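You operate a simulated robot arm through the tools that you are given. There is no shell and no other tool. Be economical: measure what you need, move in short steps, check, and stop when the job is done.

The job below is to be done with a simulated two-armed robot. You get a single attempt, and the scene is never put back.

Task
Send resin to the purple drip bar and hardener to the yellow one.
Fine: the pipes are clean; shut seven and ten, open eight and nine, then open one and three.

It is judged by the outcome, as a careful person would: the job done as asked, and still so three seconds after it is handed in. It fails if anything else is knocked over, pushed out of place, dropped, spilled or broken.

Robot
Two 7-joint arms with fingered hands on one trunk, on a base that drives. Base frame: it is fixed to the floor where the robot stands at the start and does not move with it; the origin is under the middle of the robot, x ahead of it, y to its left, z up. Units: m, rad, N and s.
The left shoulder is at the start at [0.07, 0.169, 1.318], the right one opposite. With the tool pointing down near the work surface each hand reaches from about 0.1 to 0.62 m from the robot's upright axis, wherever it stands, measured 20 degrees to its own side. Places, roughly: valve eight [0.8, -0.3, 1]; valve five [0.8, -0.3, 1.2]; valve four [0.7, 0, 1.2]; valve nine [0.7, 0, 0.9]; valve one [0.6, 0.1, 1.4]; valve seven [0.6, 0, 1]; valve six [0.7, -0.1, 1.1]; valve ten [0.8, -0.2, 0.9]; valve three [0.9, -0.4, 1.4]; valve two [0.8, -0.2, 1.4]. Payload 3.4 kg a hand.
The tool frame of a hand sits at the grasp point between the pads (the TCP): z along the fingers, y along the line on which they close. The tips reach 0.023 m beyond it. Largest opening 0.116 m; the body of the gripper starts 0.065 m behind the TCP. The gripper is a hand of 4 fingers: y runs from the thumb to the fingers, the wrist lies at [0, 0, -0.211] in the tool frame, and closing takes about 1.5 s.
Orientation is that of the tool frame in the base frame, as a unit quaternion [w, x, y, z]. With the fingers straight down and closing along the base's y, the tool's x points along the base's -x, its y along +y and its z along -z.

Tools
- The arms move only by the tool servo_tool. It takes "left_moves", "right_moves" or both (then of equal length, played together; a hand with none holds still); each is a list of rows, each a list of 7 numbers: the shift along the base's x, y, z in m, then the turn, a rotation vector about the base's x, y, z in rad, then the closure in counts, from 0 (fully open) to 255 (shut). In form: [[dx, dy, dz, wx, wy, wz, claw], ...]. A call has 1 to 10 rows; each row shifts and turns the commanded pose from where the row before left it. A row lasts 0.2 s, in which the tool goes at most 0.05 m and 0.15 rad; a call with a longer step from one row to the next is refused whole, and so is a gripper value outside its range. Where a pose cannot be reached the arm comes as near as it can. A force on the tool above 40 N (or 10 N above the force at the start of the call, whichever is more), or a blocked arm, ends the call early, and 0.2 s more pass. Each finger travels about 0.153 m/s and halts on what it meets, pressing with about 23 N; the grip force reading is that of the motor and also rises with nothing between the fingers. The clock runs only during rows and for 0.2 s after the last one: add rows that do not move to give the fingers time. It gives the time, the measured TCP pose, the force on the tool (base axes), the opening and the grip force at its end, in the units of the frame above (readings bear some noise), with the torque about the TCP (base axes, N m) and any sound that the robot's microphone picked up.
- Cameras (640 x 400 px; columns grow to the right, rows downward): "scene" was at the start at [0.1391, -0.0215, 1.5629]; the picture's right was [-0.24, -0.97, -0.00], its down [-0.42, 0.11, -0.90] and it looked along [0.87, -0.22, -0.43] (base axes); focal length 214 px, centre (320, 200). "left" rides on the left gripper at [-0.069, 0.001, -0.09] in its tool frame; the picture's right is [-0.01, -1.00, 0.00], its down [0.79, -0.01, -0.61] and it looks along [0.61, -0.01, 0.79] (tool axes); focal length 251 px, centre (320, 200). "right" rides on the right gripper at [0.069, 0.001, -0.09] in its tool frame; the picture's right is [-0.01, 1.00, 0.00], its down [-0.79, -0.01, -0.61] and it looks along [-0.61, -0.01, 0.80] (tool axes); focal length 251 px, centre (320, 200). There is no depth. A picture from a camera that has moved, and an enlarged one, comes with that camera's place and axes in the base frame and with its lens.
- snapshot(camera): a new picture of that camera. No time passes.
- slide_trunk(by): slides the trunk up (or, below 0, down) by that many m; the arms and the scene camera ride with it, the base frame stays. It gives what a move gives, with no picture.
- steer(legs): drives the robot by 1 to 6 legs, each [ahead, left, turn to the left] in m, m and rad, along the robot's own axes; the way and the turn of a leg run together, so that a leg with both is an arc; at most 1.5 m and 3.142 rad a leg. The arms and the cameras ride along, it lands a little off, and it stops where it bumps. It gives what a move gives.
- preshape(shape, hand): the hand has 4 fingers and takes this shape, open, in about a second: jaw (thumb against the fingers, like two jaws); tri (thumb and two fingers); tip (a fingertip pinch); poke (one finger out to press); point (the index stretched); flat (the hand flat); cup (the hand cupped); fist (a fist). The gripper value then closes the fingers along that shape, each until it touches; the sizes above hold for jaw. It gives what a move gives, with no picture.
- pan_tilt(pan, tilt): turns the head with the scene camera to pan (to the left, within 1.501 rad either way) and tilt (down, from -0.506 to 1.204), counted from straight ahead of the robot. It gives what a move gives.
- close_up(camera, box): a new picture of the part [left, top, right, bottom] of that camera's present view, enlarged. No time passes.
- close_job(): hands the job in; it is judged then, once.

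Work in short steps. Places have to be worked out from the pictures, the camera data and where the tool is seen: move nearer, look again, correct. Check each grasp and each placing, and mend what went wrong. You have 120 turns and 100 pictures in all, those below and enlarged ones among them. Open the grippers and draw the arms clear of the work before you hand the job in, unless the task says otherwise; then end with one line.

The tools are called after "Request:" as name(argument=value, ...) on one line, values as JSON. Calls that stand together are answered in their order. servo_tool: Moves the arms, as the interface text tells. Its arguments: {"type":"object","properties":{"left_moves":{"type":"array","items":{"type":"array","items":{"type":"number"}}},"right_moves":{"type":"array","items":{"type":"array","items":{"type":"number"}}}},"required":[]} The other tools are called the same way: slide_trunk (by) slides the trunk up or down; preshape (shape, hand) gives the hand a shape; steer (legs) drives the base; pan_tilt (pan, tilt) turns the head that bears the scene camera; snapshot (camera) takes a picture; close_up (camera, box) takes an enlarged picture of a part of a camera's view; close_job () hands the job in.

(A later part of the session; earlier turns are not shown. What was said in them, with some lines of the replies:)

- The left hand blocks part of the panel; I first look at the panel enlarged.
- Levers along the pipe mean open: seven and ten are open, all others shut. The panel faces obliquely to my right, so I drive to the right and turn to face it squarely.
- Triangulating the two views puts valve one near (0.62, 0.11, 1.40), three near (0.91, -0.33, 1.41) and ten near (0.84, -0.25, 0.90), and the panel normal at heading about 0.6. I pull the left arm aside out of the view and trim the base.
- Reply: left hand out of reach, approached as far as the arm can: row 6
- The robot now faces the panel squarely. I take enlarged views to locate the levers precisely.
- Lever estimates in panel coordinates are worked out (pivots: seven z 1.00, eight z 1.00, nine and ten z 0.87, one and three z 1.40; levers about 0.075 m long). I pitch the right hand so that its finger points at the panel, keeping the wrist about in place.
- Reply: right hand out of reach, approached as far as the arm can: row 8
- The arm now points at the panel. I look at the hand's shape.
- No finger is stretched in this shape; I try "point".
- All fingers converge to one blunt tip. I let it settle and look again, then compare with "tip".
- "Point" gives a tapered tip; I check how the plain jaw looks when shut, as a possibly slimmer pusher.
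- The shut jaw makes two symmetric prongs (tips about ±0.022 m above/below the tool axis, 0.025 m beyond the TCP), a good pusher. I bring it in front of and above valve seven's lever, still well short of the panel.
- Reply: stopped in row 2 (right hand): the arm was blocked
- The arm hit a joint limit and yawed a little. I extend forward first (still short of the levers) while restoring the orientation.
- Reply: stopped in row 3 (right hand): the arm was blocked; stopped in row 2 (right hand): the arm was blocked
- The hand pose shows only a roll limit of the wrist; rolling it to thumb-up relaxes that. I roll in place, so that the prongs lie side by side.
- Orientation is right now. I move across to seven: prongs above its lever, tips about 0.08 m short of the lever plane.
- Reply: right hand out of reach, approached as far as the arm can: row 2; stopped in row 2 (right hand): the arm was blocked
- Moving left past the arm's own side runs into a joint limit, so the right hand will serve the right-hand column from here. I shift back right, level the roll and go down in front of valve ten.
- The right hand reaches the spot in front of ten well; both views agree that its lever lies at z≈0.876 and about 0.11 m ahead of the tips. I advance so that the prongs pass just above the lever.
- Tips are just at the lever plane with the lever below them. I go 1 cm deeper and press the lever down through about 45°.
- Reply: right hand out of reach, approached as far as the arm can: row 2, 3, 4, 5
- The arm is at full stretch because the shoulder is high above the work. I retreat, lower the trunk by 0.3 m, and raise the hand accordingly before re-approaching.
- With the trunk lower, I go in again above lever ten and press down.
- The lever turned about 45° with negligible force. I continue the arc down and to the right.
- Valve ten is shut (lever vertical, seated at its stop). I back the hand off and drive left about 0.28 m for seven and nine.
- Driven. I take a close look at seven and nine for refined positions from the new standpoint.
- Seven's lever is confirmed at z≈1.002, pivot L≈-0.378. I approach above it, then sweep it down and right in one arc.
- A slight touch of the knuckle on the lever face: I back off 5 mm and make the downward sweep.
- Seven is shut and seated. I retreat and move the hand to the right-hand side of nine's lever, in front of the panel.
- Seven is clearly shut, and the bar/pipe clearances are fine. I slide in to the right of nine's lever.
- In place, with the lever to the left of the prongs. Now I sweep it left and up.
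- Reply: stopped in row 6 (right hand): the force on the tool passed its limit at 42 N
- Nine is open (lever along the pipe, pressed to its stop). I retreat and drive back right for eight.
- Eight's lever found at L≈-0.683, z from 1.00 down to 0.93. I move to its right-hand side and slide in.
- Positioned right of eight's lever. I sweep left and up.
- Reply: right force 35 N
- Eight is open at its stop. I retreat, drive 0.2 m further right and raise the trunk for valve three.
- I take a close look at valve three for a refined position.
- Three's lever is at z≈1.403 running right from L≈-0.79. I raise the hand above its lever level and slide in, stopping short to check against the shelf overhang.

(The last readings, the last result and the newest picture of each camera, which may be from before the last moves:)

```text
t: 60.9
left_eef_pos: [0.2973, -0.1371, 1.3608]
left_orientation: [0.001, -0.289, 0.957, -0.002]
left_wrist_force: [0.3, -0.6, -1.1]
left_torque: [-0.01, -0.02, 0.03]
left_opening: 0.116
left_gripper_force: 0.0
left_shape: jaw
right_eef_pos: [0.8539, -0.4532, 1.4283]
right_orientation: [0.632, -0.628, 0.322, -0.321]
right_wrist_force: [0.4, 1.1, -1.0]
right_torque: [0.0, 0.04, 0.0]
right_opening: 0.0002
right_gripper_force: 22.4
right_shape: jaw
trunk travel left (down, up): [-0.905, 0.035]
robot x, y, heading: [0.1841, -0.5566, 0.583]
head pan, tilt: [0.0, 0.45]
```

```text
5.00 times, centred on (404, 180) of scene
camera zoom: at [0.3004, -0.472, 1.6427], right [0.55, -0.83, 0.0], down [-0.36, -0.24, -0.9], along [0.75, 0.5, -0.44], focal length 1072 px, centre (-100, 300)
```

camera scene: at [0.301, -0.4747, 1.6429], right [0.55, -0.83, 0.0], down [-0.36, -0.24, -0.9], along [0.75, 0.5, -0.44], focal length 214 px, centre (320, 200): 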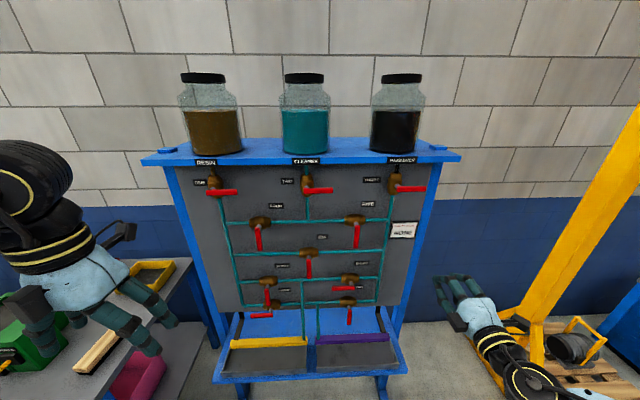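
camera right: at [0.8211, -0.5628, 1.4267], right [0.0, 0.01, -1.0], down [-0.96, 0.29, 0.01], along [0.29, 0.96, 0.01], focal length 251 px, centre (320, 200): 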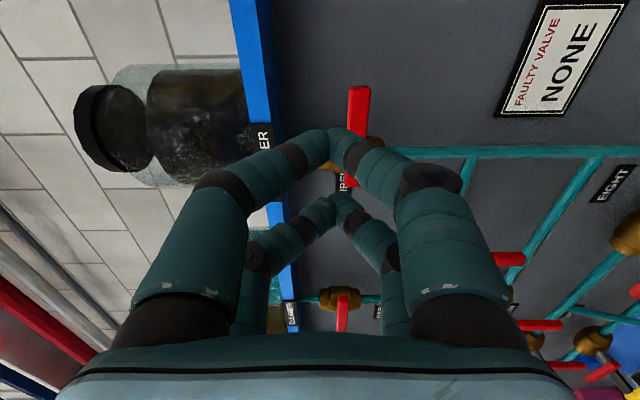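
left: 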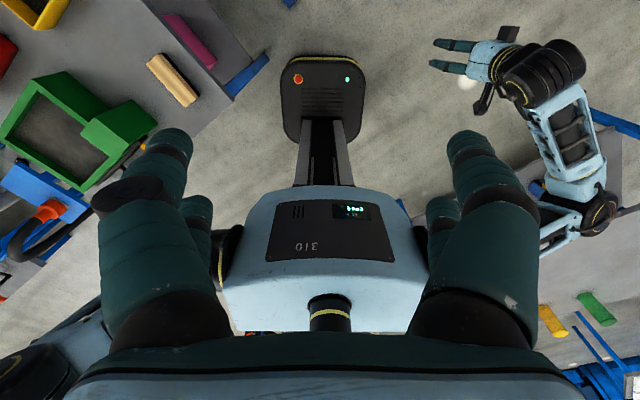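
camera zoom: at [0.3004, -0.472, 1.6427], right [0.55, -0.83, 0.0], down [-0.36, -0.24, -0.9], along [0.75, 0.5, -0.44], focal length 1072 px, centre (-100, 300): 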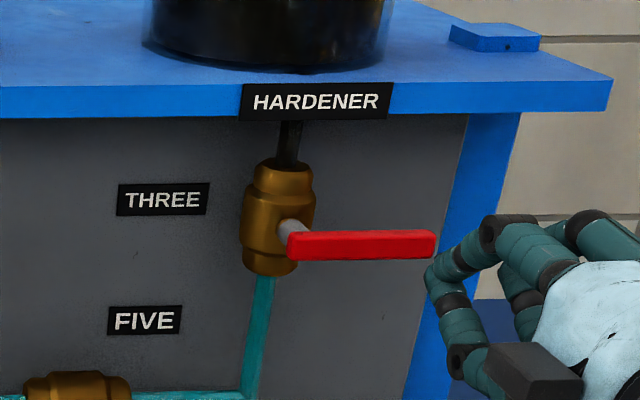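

The shelf edge lies behind the tips' reach and above the hand, so it's clear. I slide in above lever three and sweep it down and left.

Request:
servo_tool(right_moves=[[0.0242, 0.0165, 0.003, 0, 0, 0, 255], [0.0242, 0.0165, 0.002, 0, 0, 0, 255], [0.0242, 0.0165, 0, 0, 0, 0, 255], [0, 0, 0, 0, 0, 0, 255]])

Request:
snapshot(camera="right")

```text
t: 61.9
left_eef_pos: [0.2977, -0.1403, 1.3625]
left_orientation: [0.001, -0.288, 0.957, 0.0]
left_wrist_force: [0.0, -0.4, 0.1]
left_torque: [0.02, -0.02, -0.04]
left_opening: 0.1159
left_gripper_force: 0.0
left_shape: jaw
right_eef_pos: [0.927, -0.4074, 1.4338]
right_orientation: [0.632, -0.627, 0.323, -0.32]
right_wrist_force: [0.2, 0.1, -0.1]
right_torque: [0.02, 0.0, -0.01]
right_opening: 0.0
right_gripper_force: 23.0
right_shape: jaw
trunk travel left (down, up): [-0.905, 0.035]
robot x, y, heading: [0.186, -0.5515, 0.589]
head pan, tilt: [0.0, 0.45]
```

```text
36 pictures are left
camera right: at [0.8944, -0.5164, 1.4312], right [0.0, 0.01, -1.0], down [-0.96, 0.29, 0.01], along [0.29, 0.96, 0.01], focal length 251 px, centre (320, 200)
```

right: 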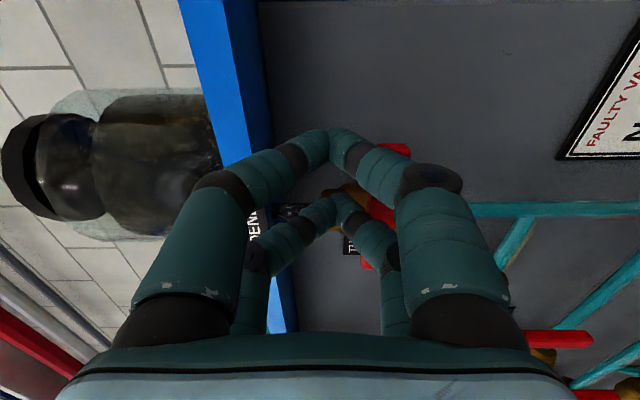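

Request:
servo_tool(right_moves=[[0, 0, -0.013, 0, 0, 0, 255], [0.002, -0.0029, -0.0186, 0, 0, 0, 255], [-0.0022, 0.0033, -0.0185, 0, 0, 0, 255], [-0.006, 0.0088, -0.0156, 0, 0, 0, 255], [-0.0089, 0.0131, -0.0103, 0, 0, 0, 255], [-0.0045, 0.0066, 0, 0, 0, 0, 255]])

Request:
snapshot(camera="right")

Request:
close_up(camera="scene", box=[340, 140, 468, 220])

```text
t: 63.2
left_eef_pos: [0.3029, -0.1466, 1.3635]
left_orientation: [0.0, -0.289, 0.957, 0.003]
left_wrist_force: [-0.1, -0.1, 0.2]
left_torque: [0.0, 0.01, 0.02]
left_opening: 0.1158
left_gripper_force: 0.0
left_shape: jaw
right_eef_pos: [0.9111, -0.3881, 1.358]
right_orientation: [0.633, -0.624, 0.325, -0.322]
right_wrist_force: [9.6, -12.3, 7.5]
right_torque: [0.12, -0.06, -0.25]
right_opening: 0.0
right_gripper_force: 23.2
right_shape: jaw
trunk travel left (down, up): [-0.905, 0.035]
robot x, y, heading: [0.1833, -0.5525, 0.586]
head pan, tilt: [0.0, 0.45]
```

```text
35 pictures are left
camera right: at [0.8779, -0.4967, 1.355], right [0.0, 0.02, -1.0], down [-0.96, 0.29, 0.01], along [0.29, 0.96, 0.02], focal length 251 px, centre (320, 200)
```

right: 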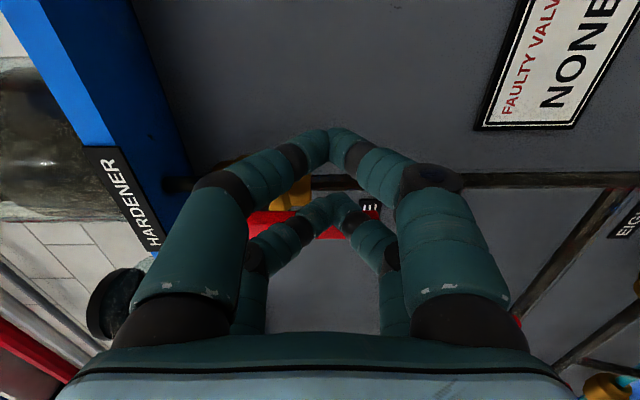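

```text
5.00 times, centred on (404, 180) of scene
camera zoom: at [0.3058, -0.4828, 1.6431], right [0.55, -0.83, -0.01], down [-0.37, -0.24, -0.9], along [0.75, 0.5, -0.43], focal length 1072 px, centre (-100, 300)
```

zoom: 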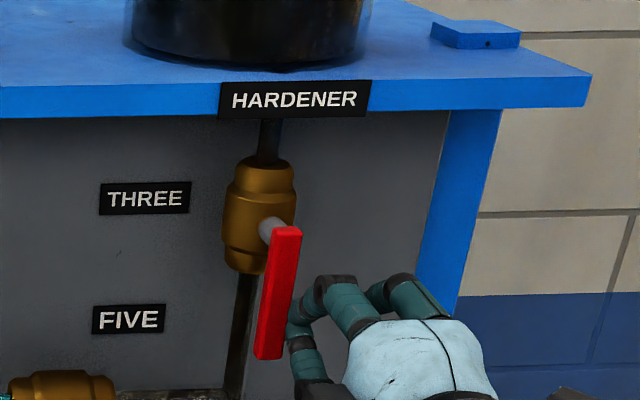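

Hardener is flowing (pipe turned dark), lever three is at its stop. I retreat and drive left for valve one.

Request:
servo_tool(right_moves=[[0.0079, -0.0116, 0, 0, 0, 0, 255], [-0.033, -0.0225, 0, 0, 0, 0, 255], [-0.033, -0.0225, 0, 0, 0, 0, 255], [-0.033, -0.0225, 0, 0, 0, 0, 255], [-0.033, -0.0225, 0, 0, 0, 0, 255], [-0.025, -0.017, 0, 0, 0, 0, 255]])

Request:
steer(legs=[[0, 0.48, 0.01]])

Request:
snapshot(camera="scene")

Request:
snapshot(camera="right")

```text
t: 64.7
left_eef_pos: [0.2961, -0.1414, 1.3622]
left_orientation: [0.0, -0.29, 0.957, 0.0]
left_wrist_force: [0.4, 1.6, -0.1]
left_torque: [-0.02, -0.04, -0.02]
left_opening: 0.1158
left_gripper_force: 0.1
left_shape: jaw
right_eef_pos: [0.7561, -0.5033, 1.3575]
right_orientation: [0.633, -0.627, 0.321, -0.321]
right_wrist_force: [0.5, 0.0, -0.1]
right_torque: [0.01, -0.01, 0.04]
right_opening: 0.0
right_gripper_force: 22.7
right_shape: jaw
trunk travel left (down, up): [-0.905, 0.035]
robot x, y, heading: [0.185, -0.5534, 0.588]
head pan, tilt: [0.0, 0.45]
```

```text
t: 67.5
left_eef_pos: [0.0364, 0.2541, 1.3617]
left_orientation: [0.0, -0.289, 0.957, 0.0]
left_wrist_force: [-0.2, 0.4, -0.4]
left_torque: [0.0, 0.02, -0.02]
left_opening: 0.1161
left_gripper_force: 0.0
left_shape: jaw
right_eef_pos: [0.4959, -0.1065, 1.3576]
right_orientation: [0.632, -0.627, 0.323, -0.321]
right_wrist_force: [-0.5, -0.3, -0.2]
right_torque: [0.05, -0.01, 0.01]
right_opening: 0.0
right_gripper_force: 23.1
right_shape: jaw
trunk travel left (down, up): [-0.905, 0.035]
robot x, y, heading: [-0.0791, -0.1563, 0.588]
head pan, tilt: [0.0, 0.45]
```

```text
33 pictures are left
camera scene: at [0.0391, -0.081, 1.6429], right [0.55, -0.83, 0.0], down [-0.36, -0.24, -0.9], along [0.75, 0.5, -0.44], focal length 214 px, centre (320, 200)
```

scene: 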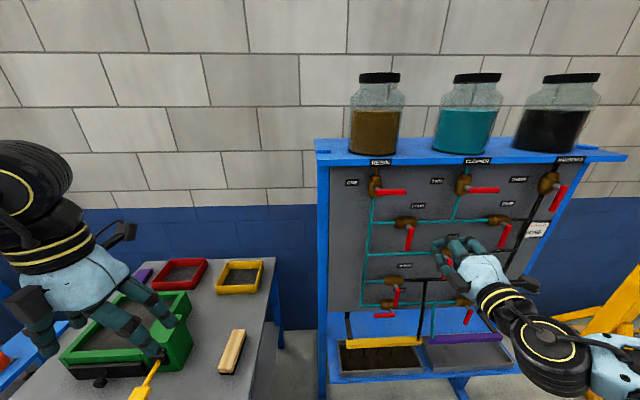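

```text
32 pictures are left
camera right: at [0.4627, -0.2147, 1.3541], right [0.0, 0.01, -1.0], down [-0.96, 0.29, 0.01], along [0.29, 0.96, 0.01], focal length 251 px, centre (320, 200)
```

right: 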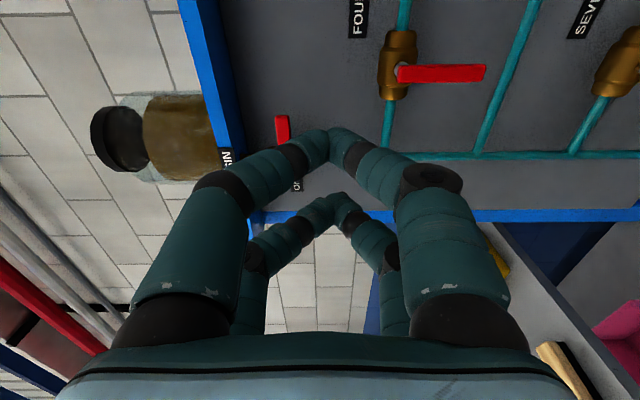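

Hardener reaches the yellow bar. Now valve one: I raise the hand above its lever and slide in.

Request:
servo_tool(right_moves=[[-0.0107, 0.0157, 0.038, 0, 0, 0, 255], [-0.0107, 0.0157, 0.038, 0, 0, 0, 255], [0.0311, 0.0211, 0, 0, 0, 0, 255], [0.0311, 0.0211, 0, 0, 0, 0, 255], [0.0311, 0.0211, 0, 0, 0, 0, 255]])

Request:
snapshot(camera="right")

Request:
close_up(camera="scene", box=[320, 140, 448, 220])

```text
t: 68.7
left_eef_pos: [0.0345, 0.2582, 1.3617]
left_orientation: [0.0, -0.288, 0.957, -0.001]
left_wrist_force: [-0.3, 0.0, 0.1]
left_torque: [-0.03, 0.01, 0.0]
left_opening: 0.116
left_gripper_force: 0.1
left_shape: jaw
right_eef_pos: [0.5739, -0.0027, 1.4324]
right_orientation: [0.631, -0.628, 0.323, -0.321]
right_wrist_force: [0.2, 0.7, -0.4]
right_torque: [0.0, 0.02, 0.01]
right_opening: 0.0004
right_gripper_force: 22.6
right_shape: jaw
right hand out of reach, approached as far as the arm can: row 1
trunk travel left (down, up): [-0.905, 0.035]
robot x, y, heading: [-0.0777, -0.158, 0.587]
head pan, tilt: [0.0, 0.45]
```

```text
31 pictures are left
camera right: at [0.5396, -0.1109, 1.4302], right [0.0, 0.01, -1.0], down [-0.96, 0.29, 0.01], along [0.29, 0.96, 0.01], focal length 251 px, centre (320, 200)
```

right: 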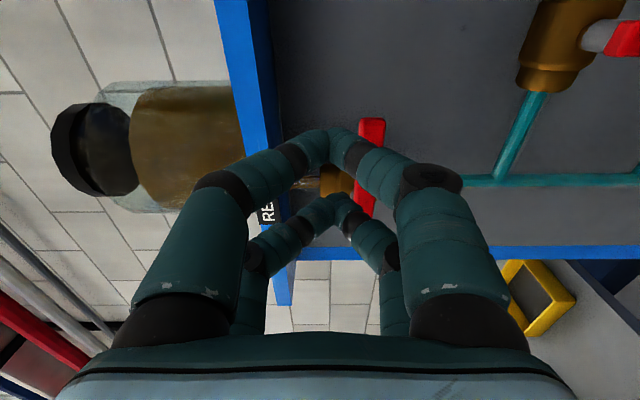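

```text
5.00 times, centred on (384, 180) of scene
camera zoom: at [0.0383, -0.0769, 1.6427], right [0.55, -0.83, 0.0], down [-0.36, -0.24, -0.9], along [0.75, 0.5, -0.44], focal length 1072 px, centre (0, 300)
```

zoom: 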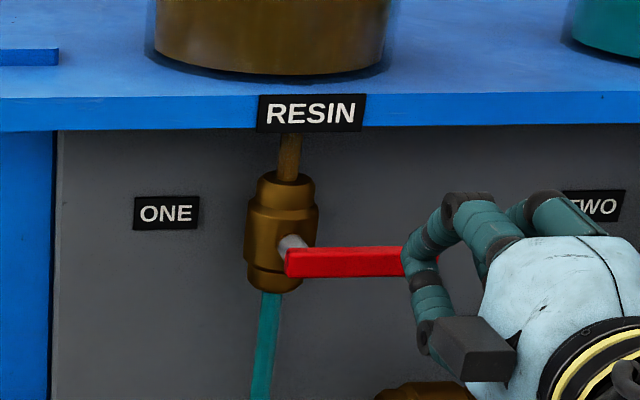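

Aligned as for three. I go in the last 6.5 cm and sweep lever one down and left.

Request:
servo_tool(right_moves=[[0.0269, 0.0183, 0.002, 0, 0, 0, 255], [0.0269, 0.0183, 0, 0, 0, 0, 255], [0, 0, 0, 0, 0, 0, 255]])

Request:
servo_tool(right_moves=[[0.001, -0.0015, -0.0135, 0, 0, 0, 255], [0.002, -0.0029, -0.0186, 0, 0, 0, 255], [-0.0022, 0.0033, -0.0185, 0, 0, 0, 255], [-0.006, 0.0088, -0.0156, 0, 0, 0, 255], [-0.0089, 0.0131, -0.0103, 0, 0, 0, 255], [-0.0045, 0.0066, 0, 0, 0, 0, 255]])

Request:
snapshot(camera="right")

Request:
close_up(camera="scene", box=[320, 140, 448, 220])

```text
t: 69.5
left_eef_pos: [0.0338, 0.2551, 1.3616]
left_orientation: [0.002, -0.288, 0.958, 0.0]
left_wrist_force: [0.3, 0.5, -0.1]
left_torque: [0.0, -0.04, 0.01]
left_opening: 0.1158
left_gripper_force: 0.0
left_shape: jaw
right_eef_pos: [0.6238, 0.03, 1.4357]
right_orientation: [0.632, -0.626, 0.323, -0.322]
right_wrist_force: [-1.7, -0.8, 3.1]
right_torque: [0.06, 0.09, 0.03]
right_opening: 0.0
right_gripper_force: 23.5
right_shape: jaw
trunk travel left (down, up): [-0.905, 0.035]
robot x, y, heading: [-0.0817, -0.1593, 0.586]
head pan, tilt: [0.0, 0.45]
```

```text
t: 70.9
left_eef_pos: [0.0342, 0.2564, 1.3623]
left_orientation: [0.001, -0.289, 0.957, 0.001]
left_wrist_force: [-0.7, 0.1, -0.5]
left_torque: [-0.02, -0.01, -0.01]
left_opening: 0.1162
left_gripper_force: 0.0
left_shape: jaw
right_eef_pos: [0.6079, 0.0543, 1.357]
right_orientation: [0.631, -0.627, 0.324, -0.321]
right_wrist_force: [0.9, -0.5, -0.1]
right_torque: [-0.04, -0.01, -0.01]
right_opening: 0.0
right_gripper_force: 22.6
right_shape: jaw
trunk travel left (down, up): [-0.905, 0.035]
robot x, y, heading: [-0.0789, -0.1597, 0.581]
head pan, tilt: [0.0, 0.45]
```

```text
29 pictures are left
camera right: at [0.5761, -0.0527, 1.3548], right [0.0, 0.01, -1.0], down [-0.96, 0.29, 0.01], along [0.29, 0.96, 0.01], focal length 251 px, centre (320, 200)
```

right: 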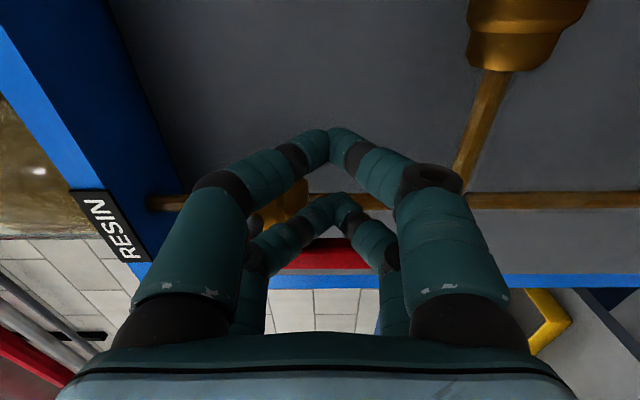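

```text
5.00 times, centred on (384, 180) of scene
camera zoom: at [0.0384, -0.0789, 1.6428], right [0.55, -0.83, 0.0], down [-0.36, -0.24, -0.9], along [0.75, 0.5, -0.44], focal length 1072 px, centre (0, 300)
```

zoom: 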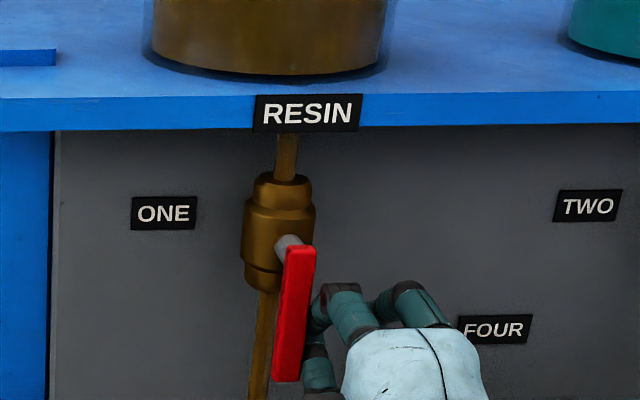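

Resin flows, but no stop force is felt; I press a little further to seat the lever.

Request:
servo_tool(right_moves=[[-0.0034, 0.005, 0, 0, 0, 0, 255], [-0.0034, 0.005, 0, 0, 0, 0, 255]])

Request:
close_up(camera="scene", box=[320, 140, 448, 220])

```text
t: 71.5
left_eef_pos: [0.0413, 0.25, 1.3639]
left_orientation: [0.0, -0.288, 0.958, 0.003]
left_wrist_force: [0.8, 0.1, 0.0]
left_torque: [0.0, 0.0, 0.0]
left_opening: 0.1159
left_gripper_force: 0.1
left_shape: jaw
right_eef_pos: [0.6072, 0.0572, 1.357]
right_orientation: [0.632, -0.625, 0.326, -0.321]
right_wrist_force: [10.7, -17.7, 0.7]
right_torque: [-0.14, -0.1, 0.12]
right_opening: 0.0003
right_gripper_force: 23.0
right_shape: jaw
trunk travel left (down, up): [-0.905, 0.035]
robot x, y, heading: [-0.081, -0.1593, 0.581]
head pan, tilt: [0.0, 0.45]
```

```text
5.00 times, centred on (384, 180) of scene
camera zoom: at [0.0439, -0.0879, 1.6429], right [0.55, -0.83, -0.01], down [-0.37, -0.24, -0.9], along [0.75, 0.5, -0.44], focal length 1072 px, centre (0, 300)
```

zoom: 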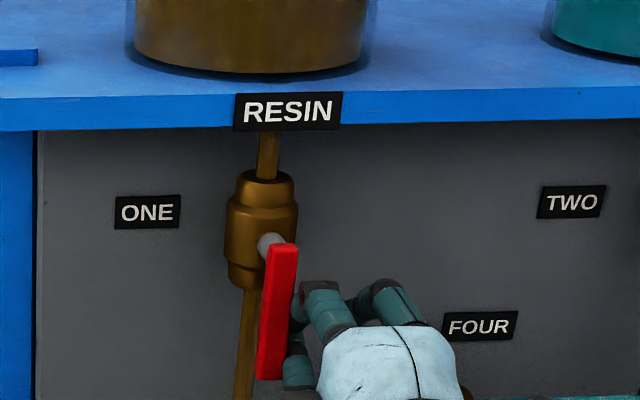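

Lever one is at its stop (about 20 N). I draw the arm back, open the hand, drive back to the right and look at the whole panel.

Request:
servo_tool(right_moves=[[0.0079, -0.0116, 0, 0, 0, 0, 255], [-0.033, -0.0225, 0, 0, 0, 0, 255], [-0.033, -0.0225, 0, 0, 0, 0, 255], [-0.033, -0.0225, 0, 0, 0, 0, 255], [-0.033, -0.0225, 0, 0, 0, 0, 255], [-0.025, -0.017, 0, 0, 0, 0, 255]])

Request:
steer(legs=[[-0.2, 0, 0], [0, -0.35, 0]])

Request:
servo_tool(right_moves=[[0, 0, -0.04, 0, 0, 0, 0], [0, 0, -0.04, 0, 0, 0, 0], [0, 0, -0.04, 0, 0, 0, 0], [0, 0, 0, 0, 0, 0, 0], [0, 0, 0, 0, 0, 0, 0], [0, 0, 0, 0, 0, 0, 0], [0, 0, 0, 0, 0, 0, 0]])

Request:
snapshot(camera="scene")

Request:
close_up(camera="scene", box=[240, 180, 400, 280])

Request:
close_up(camera="scene", box=[240, 250, 400, 350])

```text
t: 72.9
left_eef_pos: [0.0331, 0.2553, 1.3624]
left_orientation: [0.001, -0.288, 0.957, 0.001]
left_wrist_force: [0.2, 0.1, -0.2]
left_torque: [0.06, -0.03, 0.0]
left_opening: 0.1158
left_gripper_force: 0.1
left_shape: jaw
right_eef_pos: [0.4573, -0.0485, 1.3562]
right_orientation: [0.632, -0.627, 0.322, -0.322]
right_wrist_force: [-0.6, -0.6, -0.2]
right_torque: [0.01, 0.01, 0.0]
right_opening: 0.0
right_gripper_force: 23.6
right_shape: jaw
right hand out of reach, approached as far as the arm can: row 6
trunk travel left (down, up): [-0.905, 0.035]
robot x, y, heading: [-0.0812, -0.1586, 0.584]
head pan, tilt: [0.0, 0.45]
```

```text
t: 76.3
left_eef_pos: [0.0625, -0.1436, 1.3615]
left_orientation: [0.001, -0.283, 0.959, -0.002]
left_wrist_force: [-0.1, 0.0, 0.5]
left_torque: [-0.04, -0.02, -0.03]
left_opening: 0.1159
left_gripper_force: 0.0
left_shape: jaw
right_eef_pos: [0.4839, -0.4522, 1.3571]
right_orientation: [0.629, -0.626, 0.325, -0.326]
right_wrist_force: [-0.2, 0.0, -1.1]
right_torque: [0.0, -0.01, -0.01]
right_opening: 0.0
right_gripper_force: 23.4
right_shape: jaw
trunk travel left (down, up): [-0.905, 0.035]
robot x, y, heading: [-0.0542, -0.5637, 0.576]
head pan, tilt: [0.0, 0.45]
```

```text
t: 77.9
left_eef_pos: [0.0648, -0.1471, 1.3618]
left_orientation: [0.002, -0.284, 0.959, 0.0]
left_wrist_force: [0.3, -0.4, 0.6]
left_torque: [0.03, -0.03, -0.04]
left_opening: 0.1158
left_gripper_force: 0.1
left_shape: jaw
right_eef_pos: [0.4845, -0.4566, 1.2359]
right_orientation: [0.63, -0.625, 0.326, -0.326]
right_wrist_force: [0.1, 0.3, -0.3]
right_torque: [0.02, -0.02, 0.01]
right_opening: 0.1158
right_gripper_force: 0.1
right_shape: jaw
trunk travel left (down, up): [-0.905, 0.035]
robot x, y, heading: [-0.0577, -0.5583, 0.575]
head pan, tilt: [0.0, 0.45]
```

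```text
26 pictures are left
camera scene: at [0.0634, -0.4819, 1.6429], right [0.54, -0.84, 0.0], down [-0.37, -0.24, -0.9], along [0.76, 0.49, -0.44], focal length 214 px, centre (320, 200)
```

scene: 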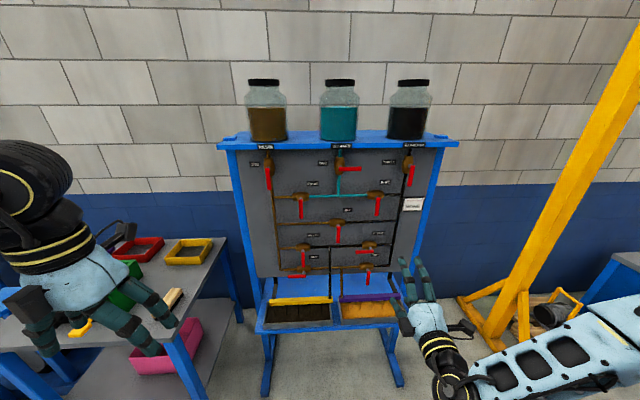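

```text
4.00 times, centred on (320, 230) of scene
camera zoom: at [0.0634, -0.4819, 1.6429], right [0.54, -0.84, 0.0], down [-0.37, -0.24, -0.9], along [0.76, 0.49, -0.44], focal length 858 px, centre (320, 80)
```

zoom: 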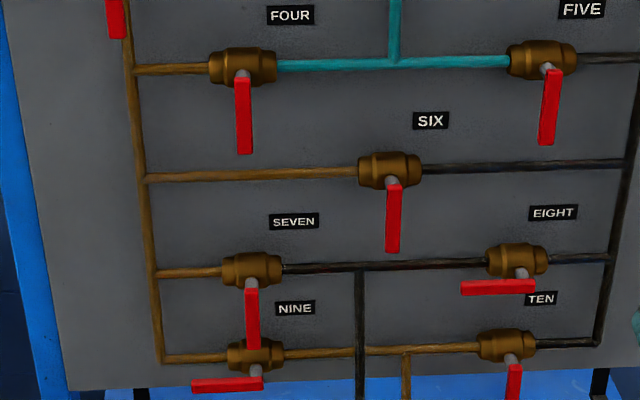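

```text
4.00 times, centred on (320, 300) of scene
camera zoom: at [0.0634, -0.4819, 1.6429], right [0.54, -0.84, 0.0], down [-0.37, -0.24, -0.9], along [0.76, 0.49, -0.44], focal length 858 px, centre (320, -200)
```

zoom: 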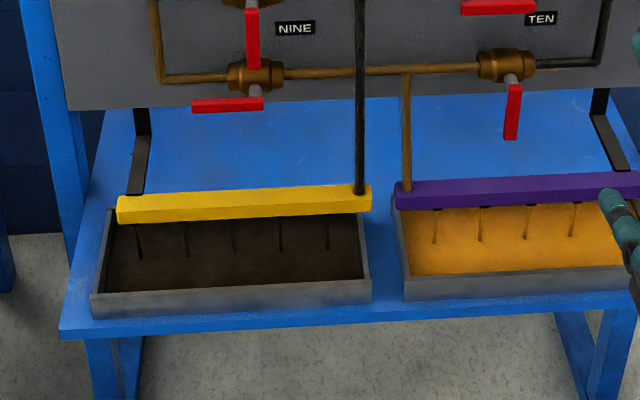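

Resin drips from the purple bar and hardener from the yellow one, with no mixing. The hands are open and clear, so I hand the job in.

Request:
close_job()

```text
The job is handed in.
```

Resin now runs to the purple drip bar and hardener to the yellow one. Seven and ten are shut; eight, nine, one and three are open. The two liquids did not mix, nothing was knocked or moved out of place, and both hands were open and clear of the panel when I handed in.
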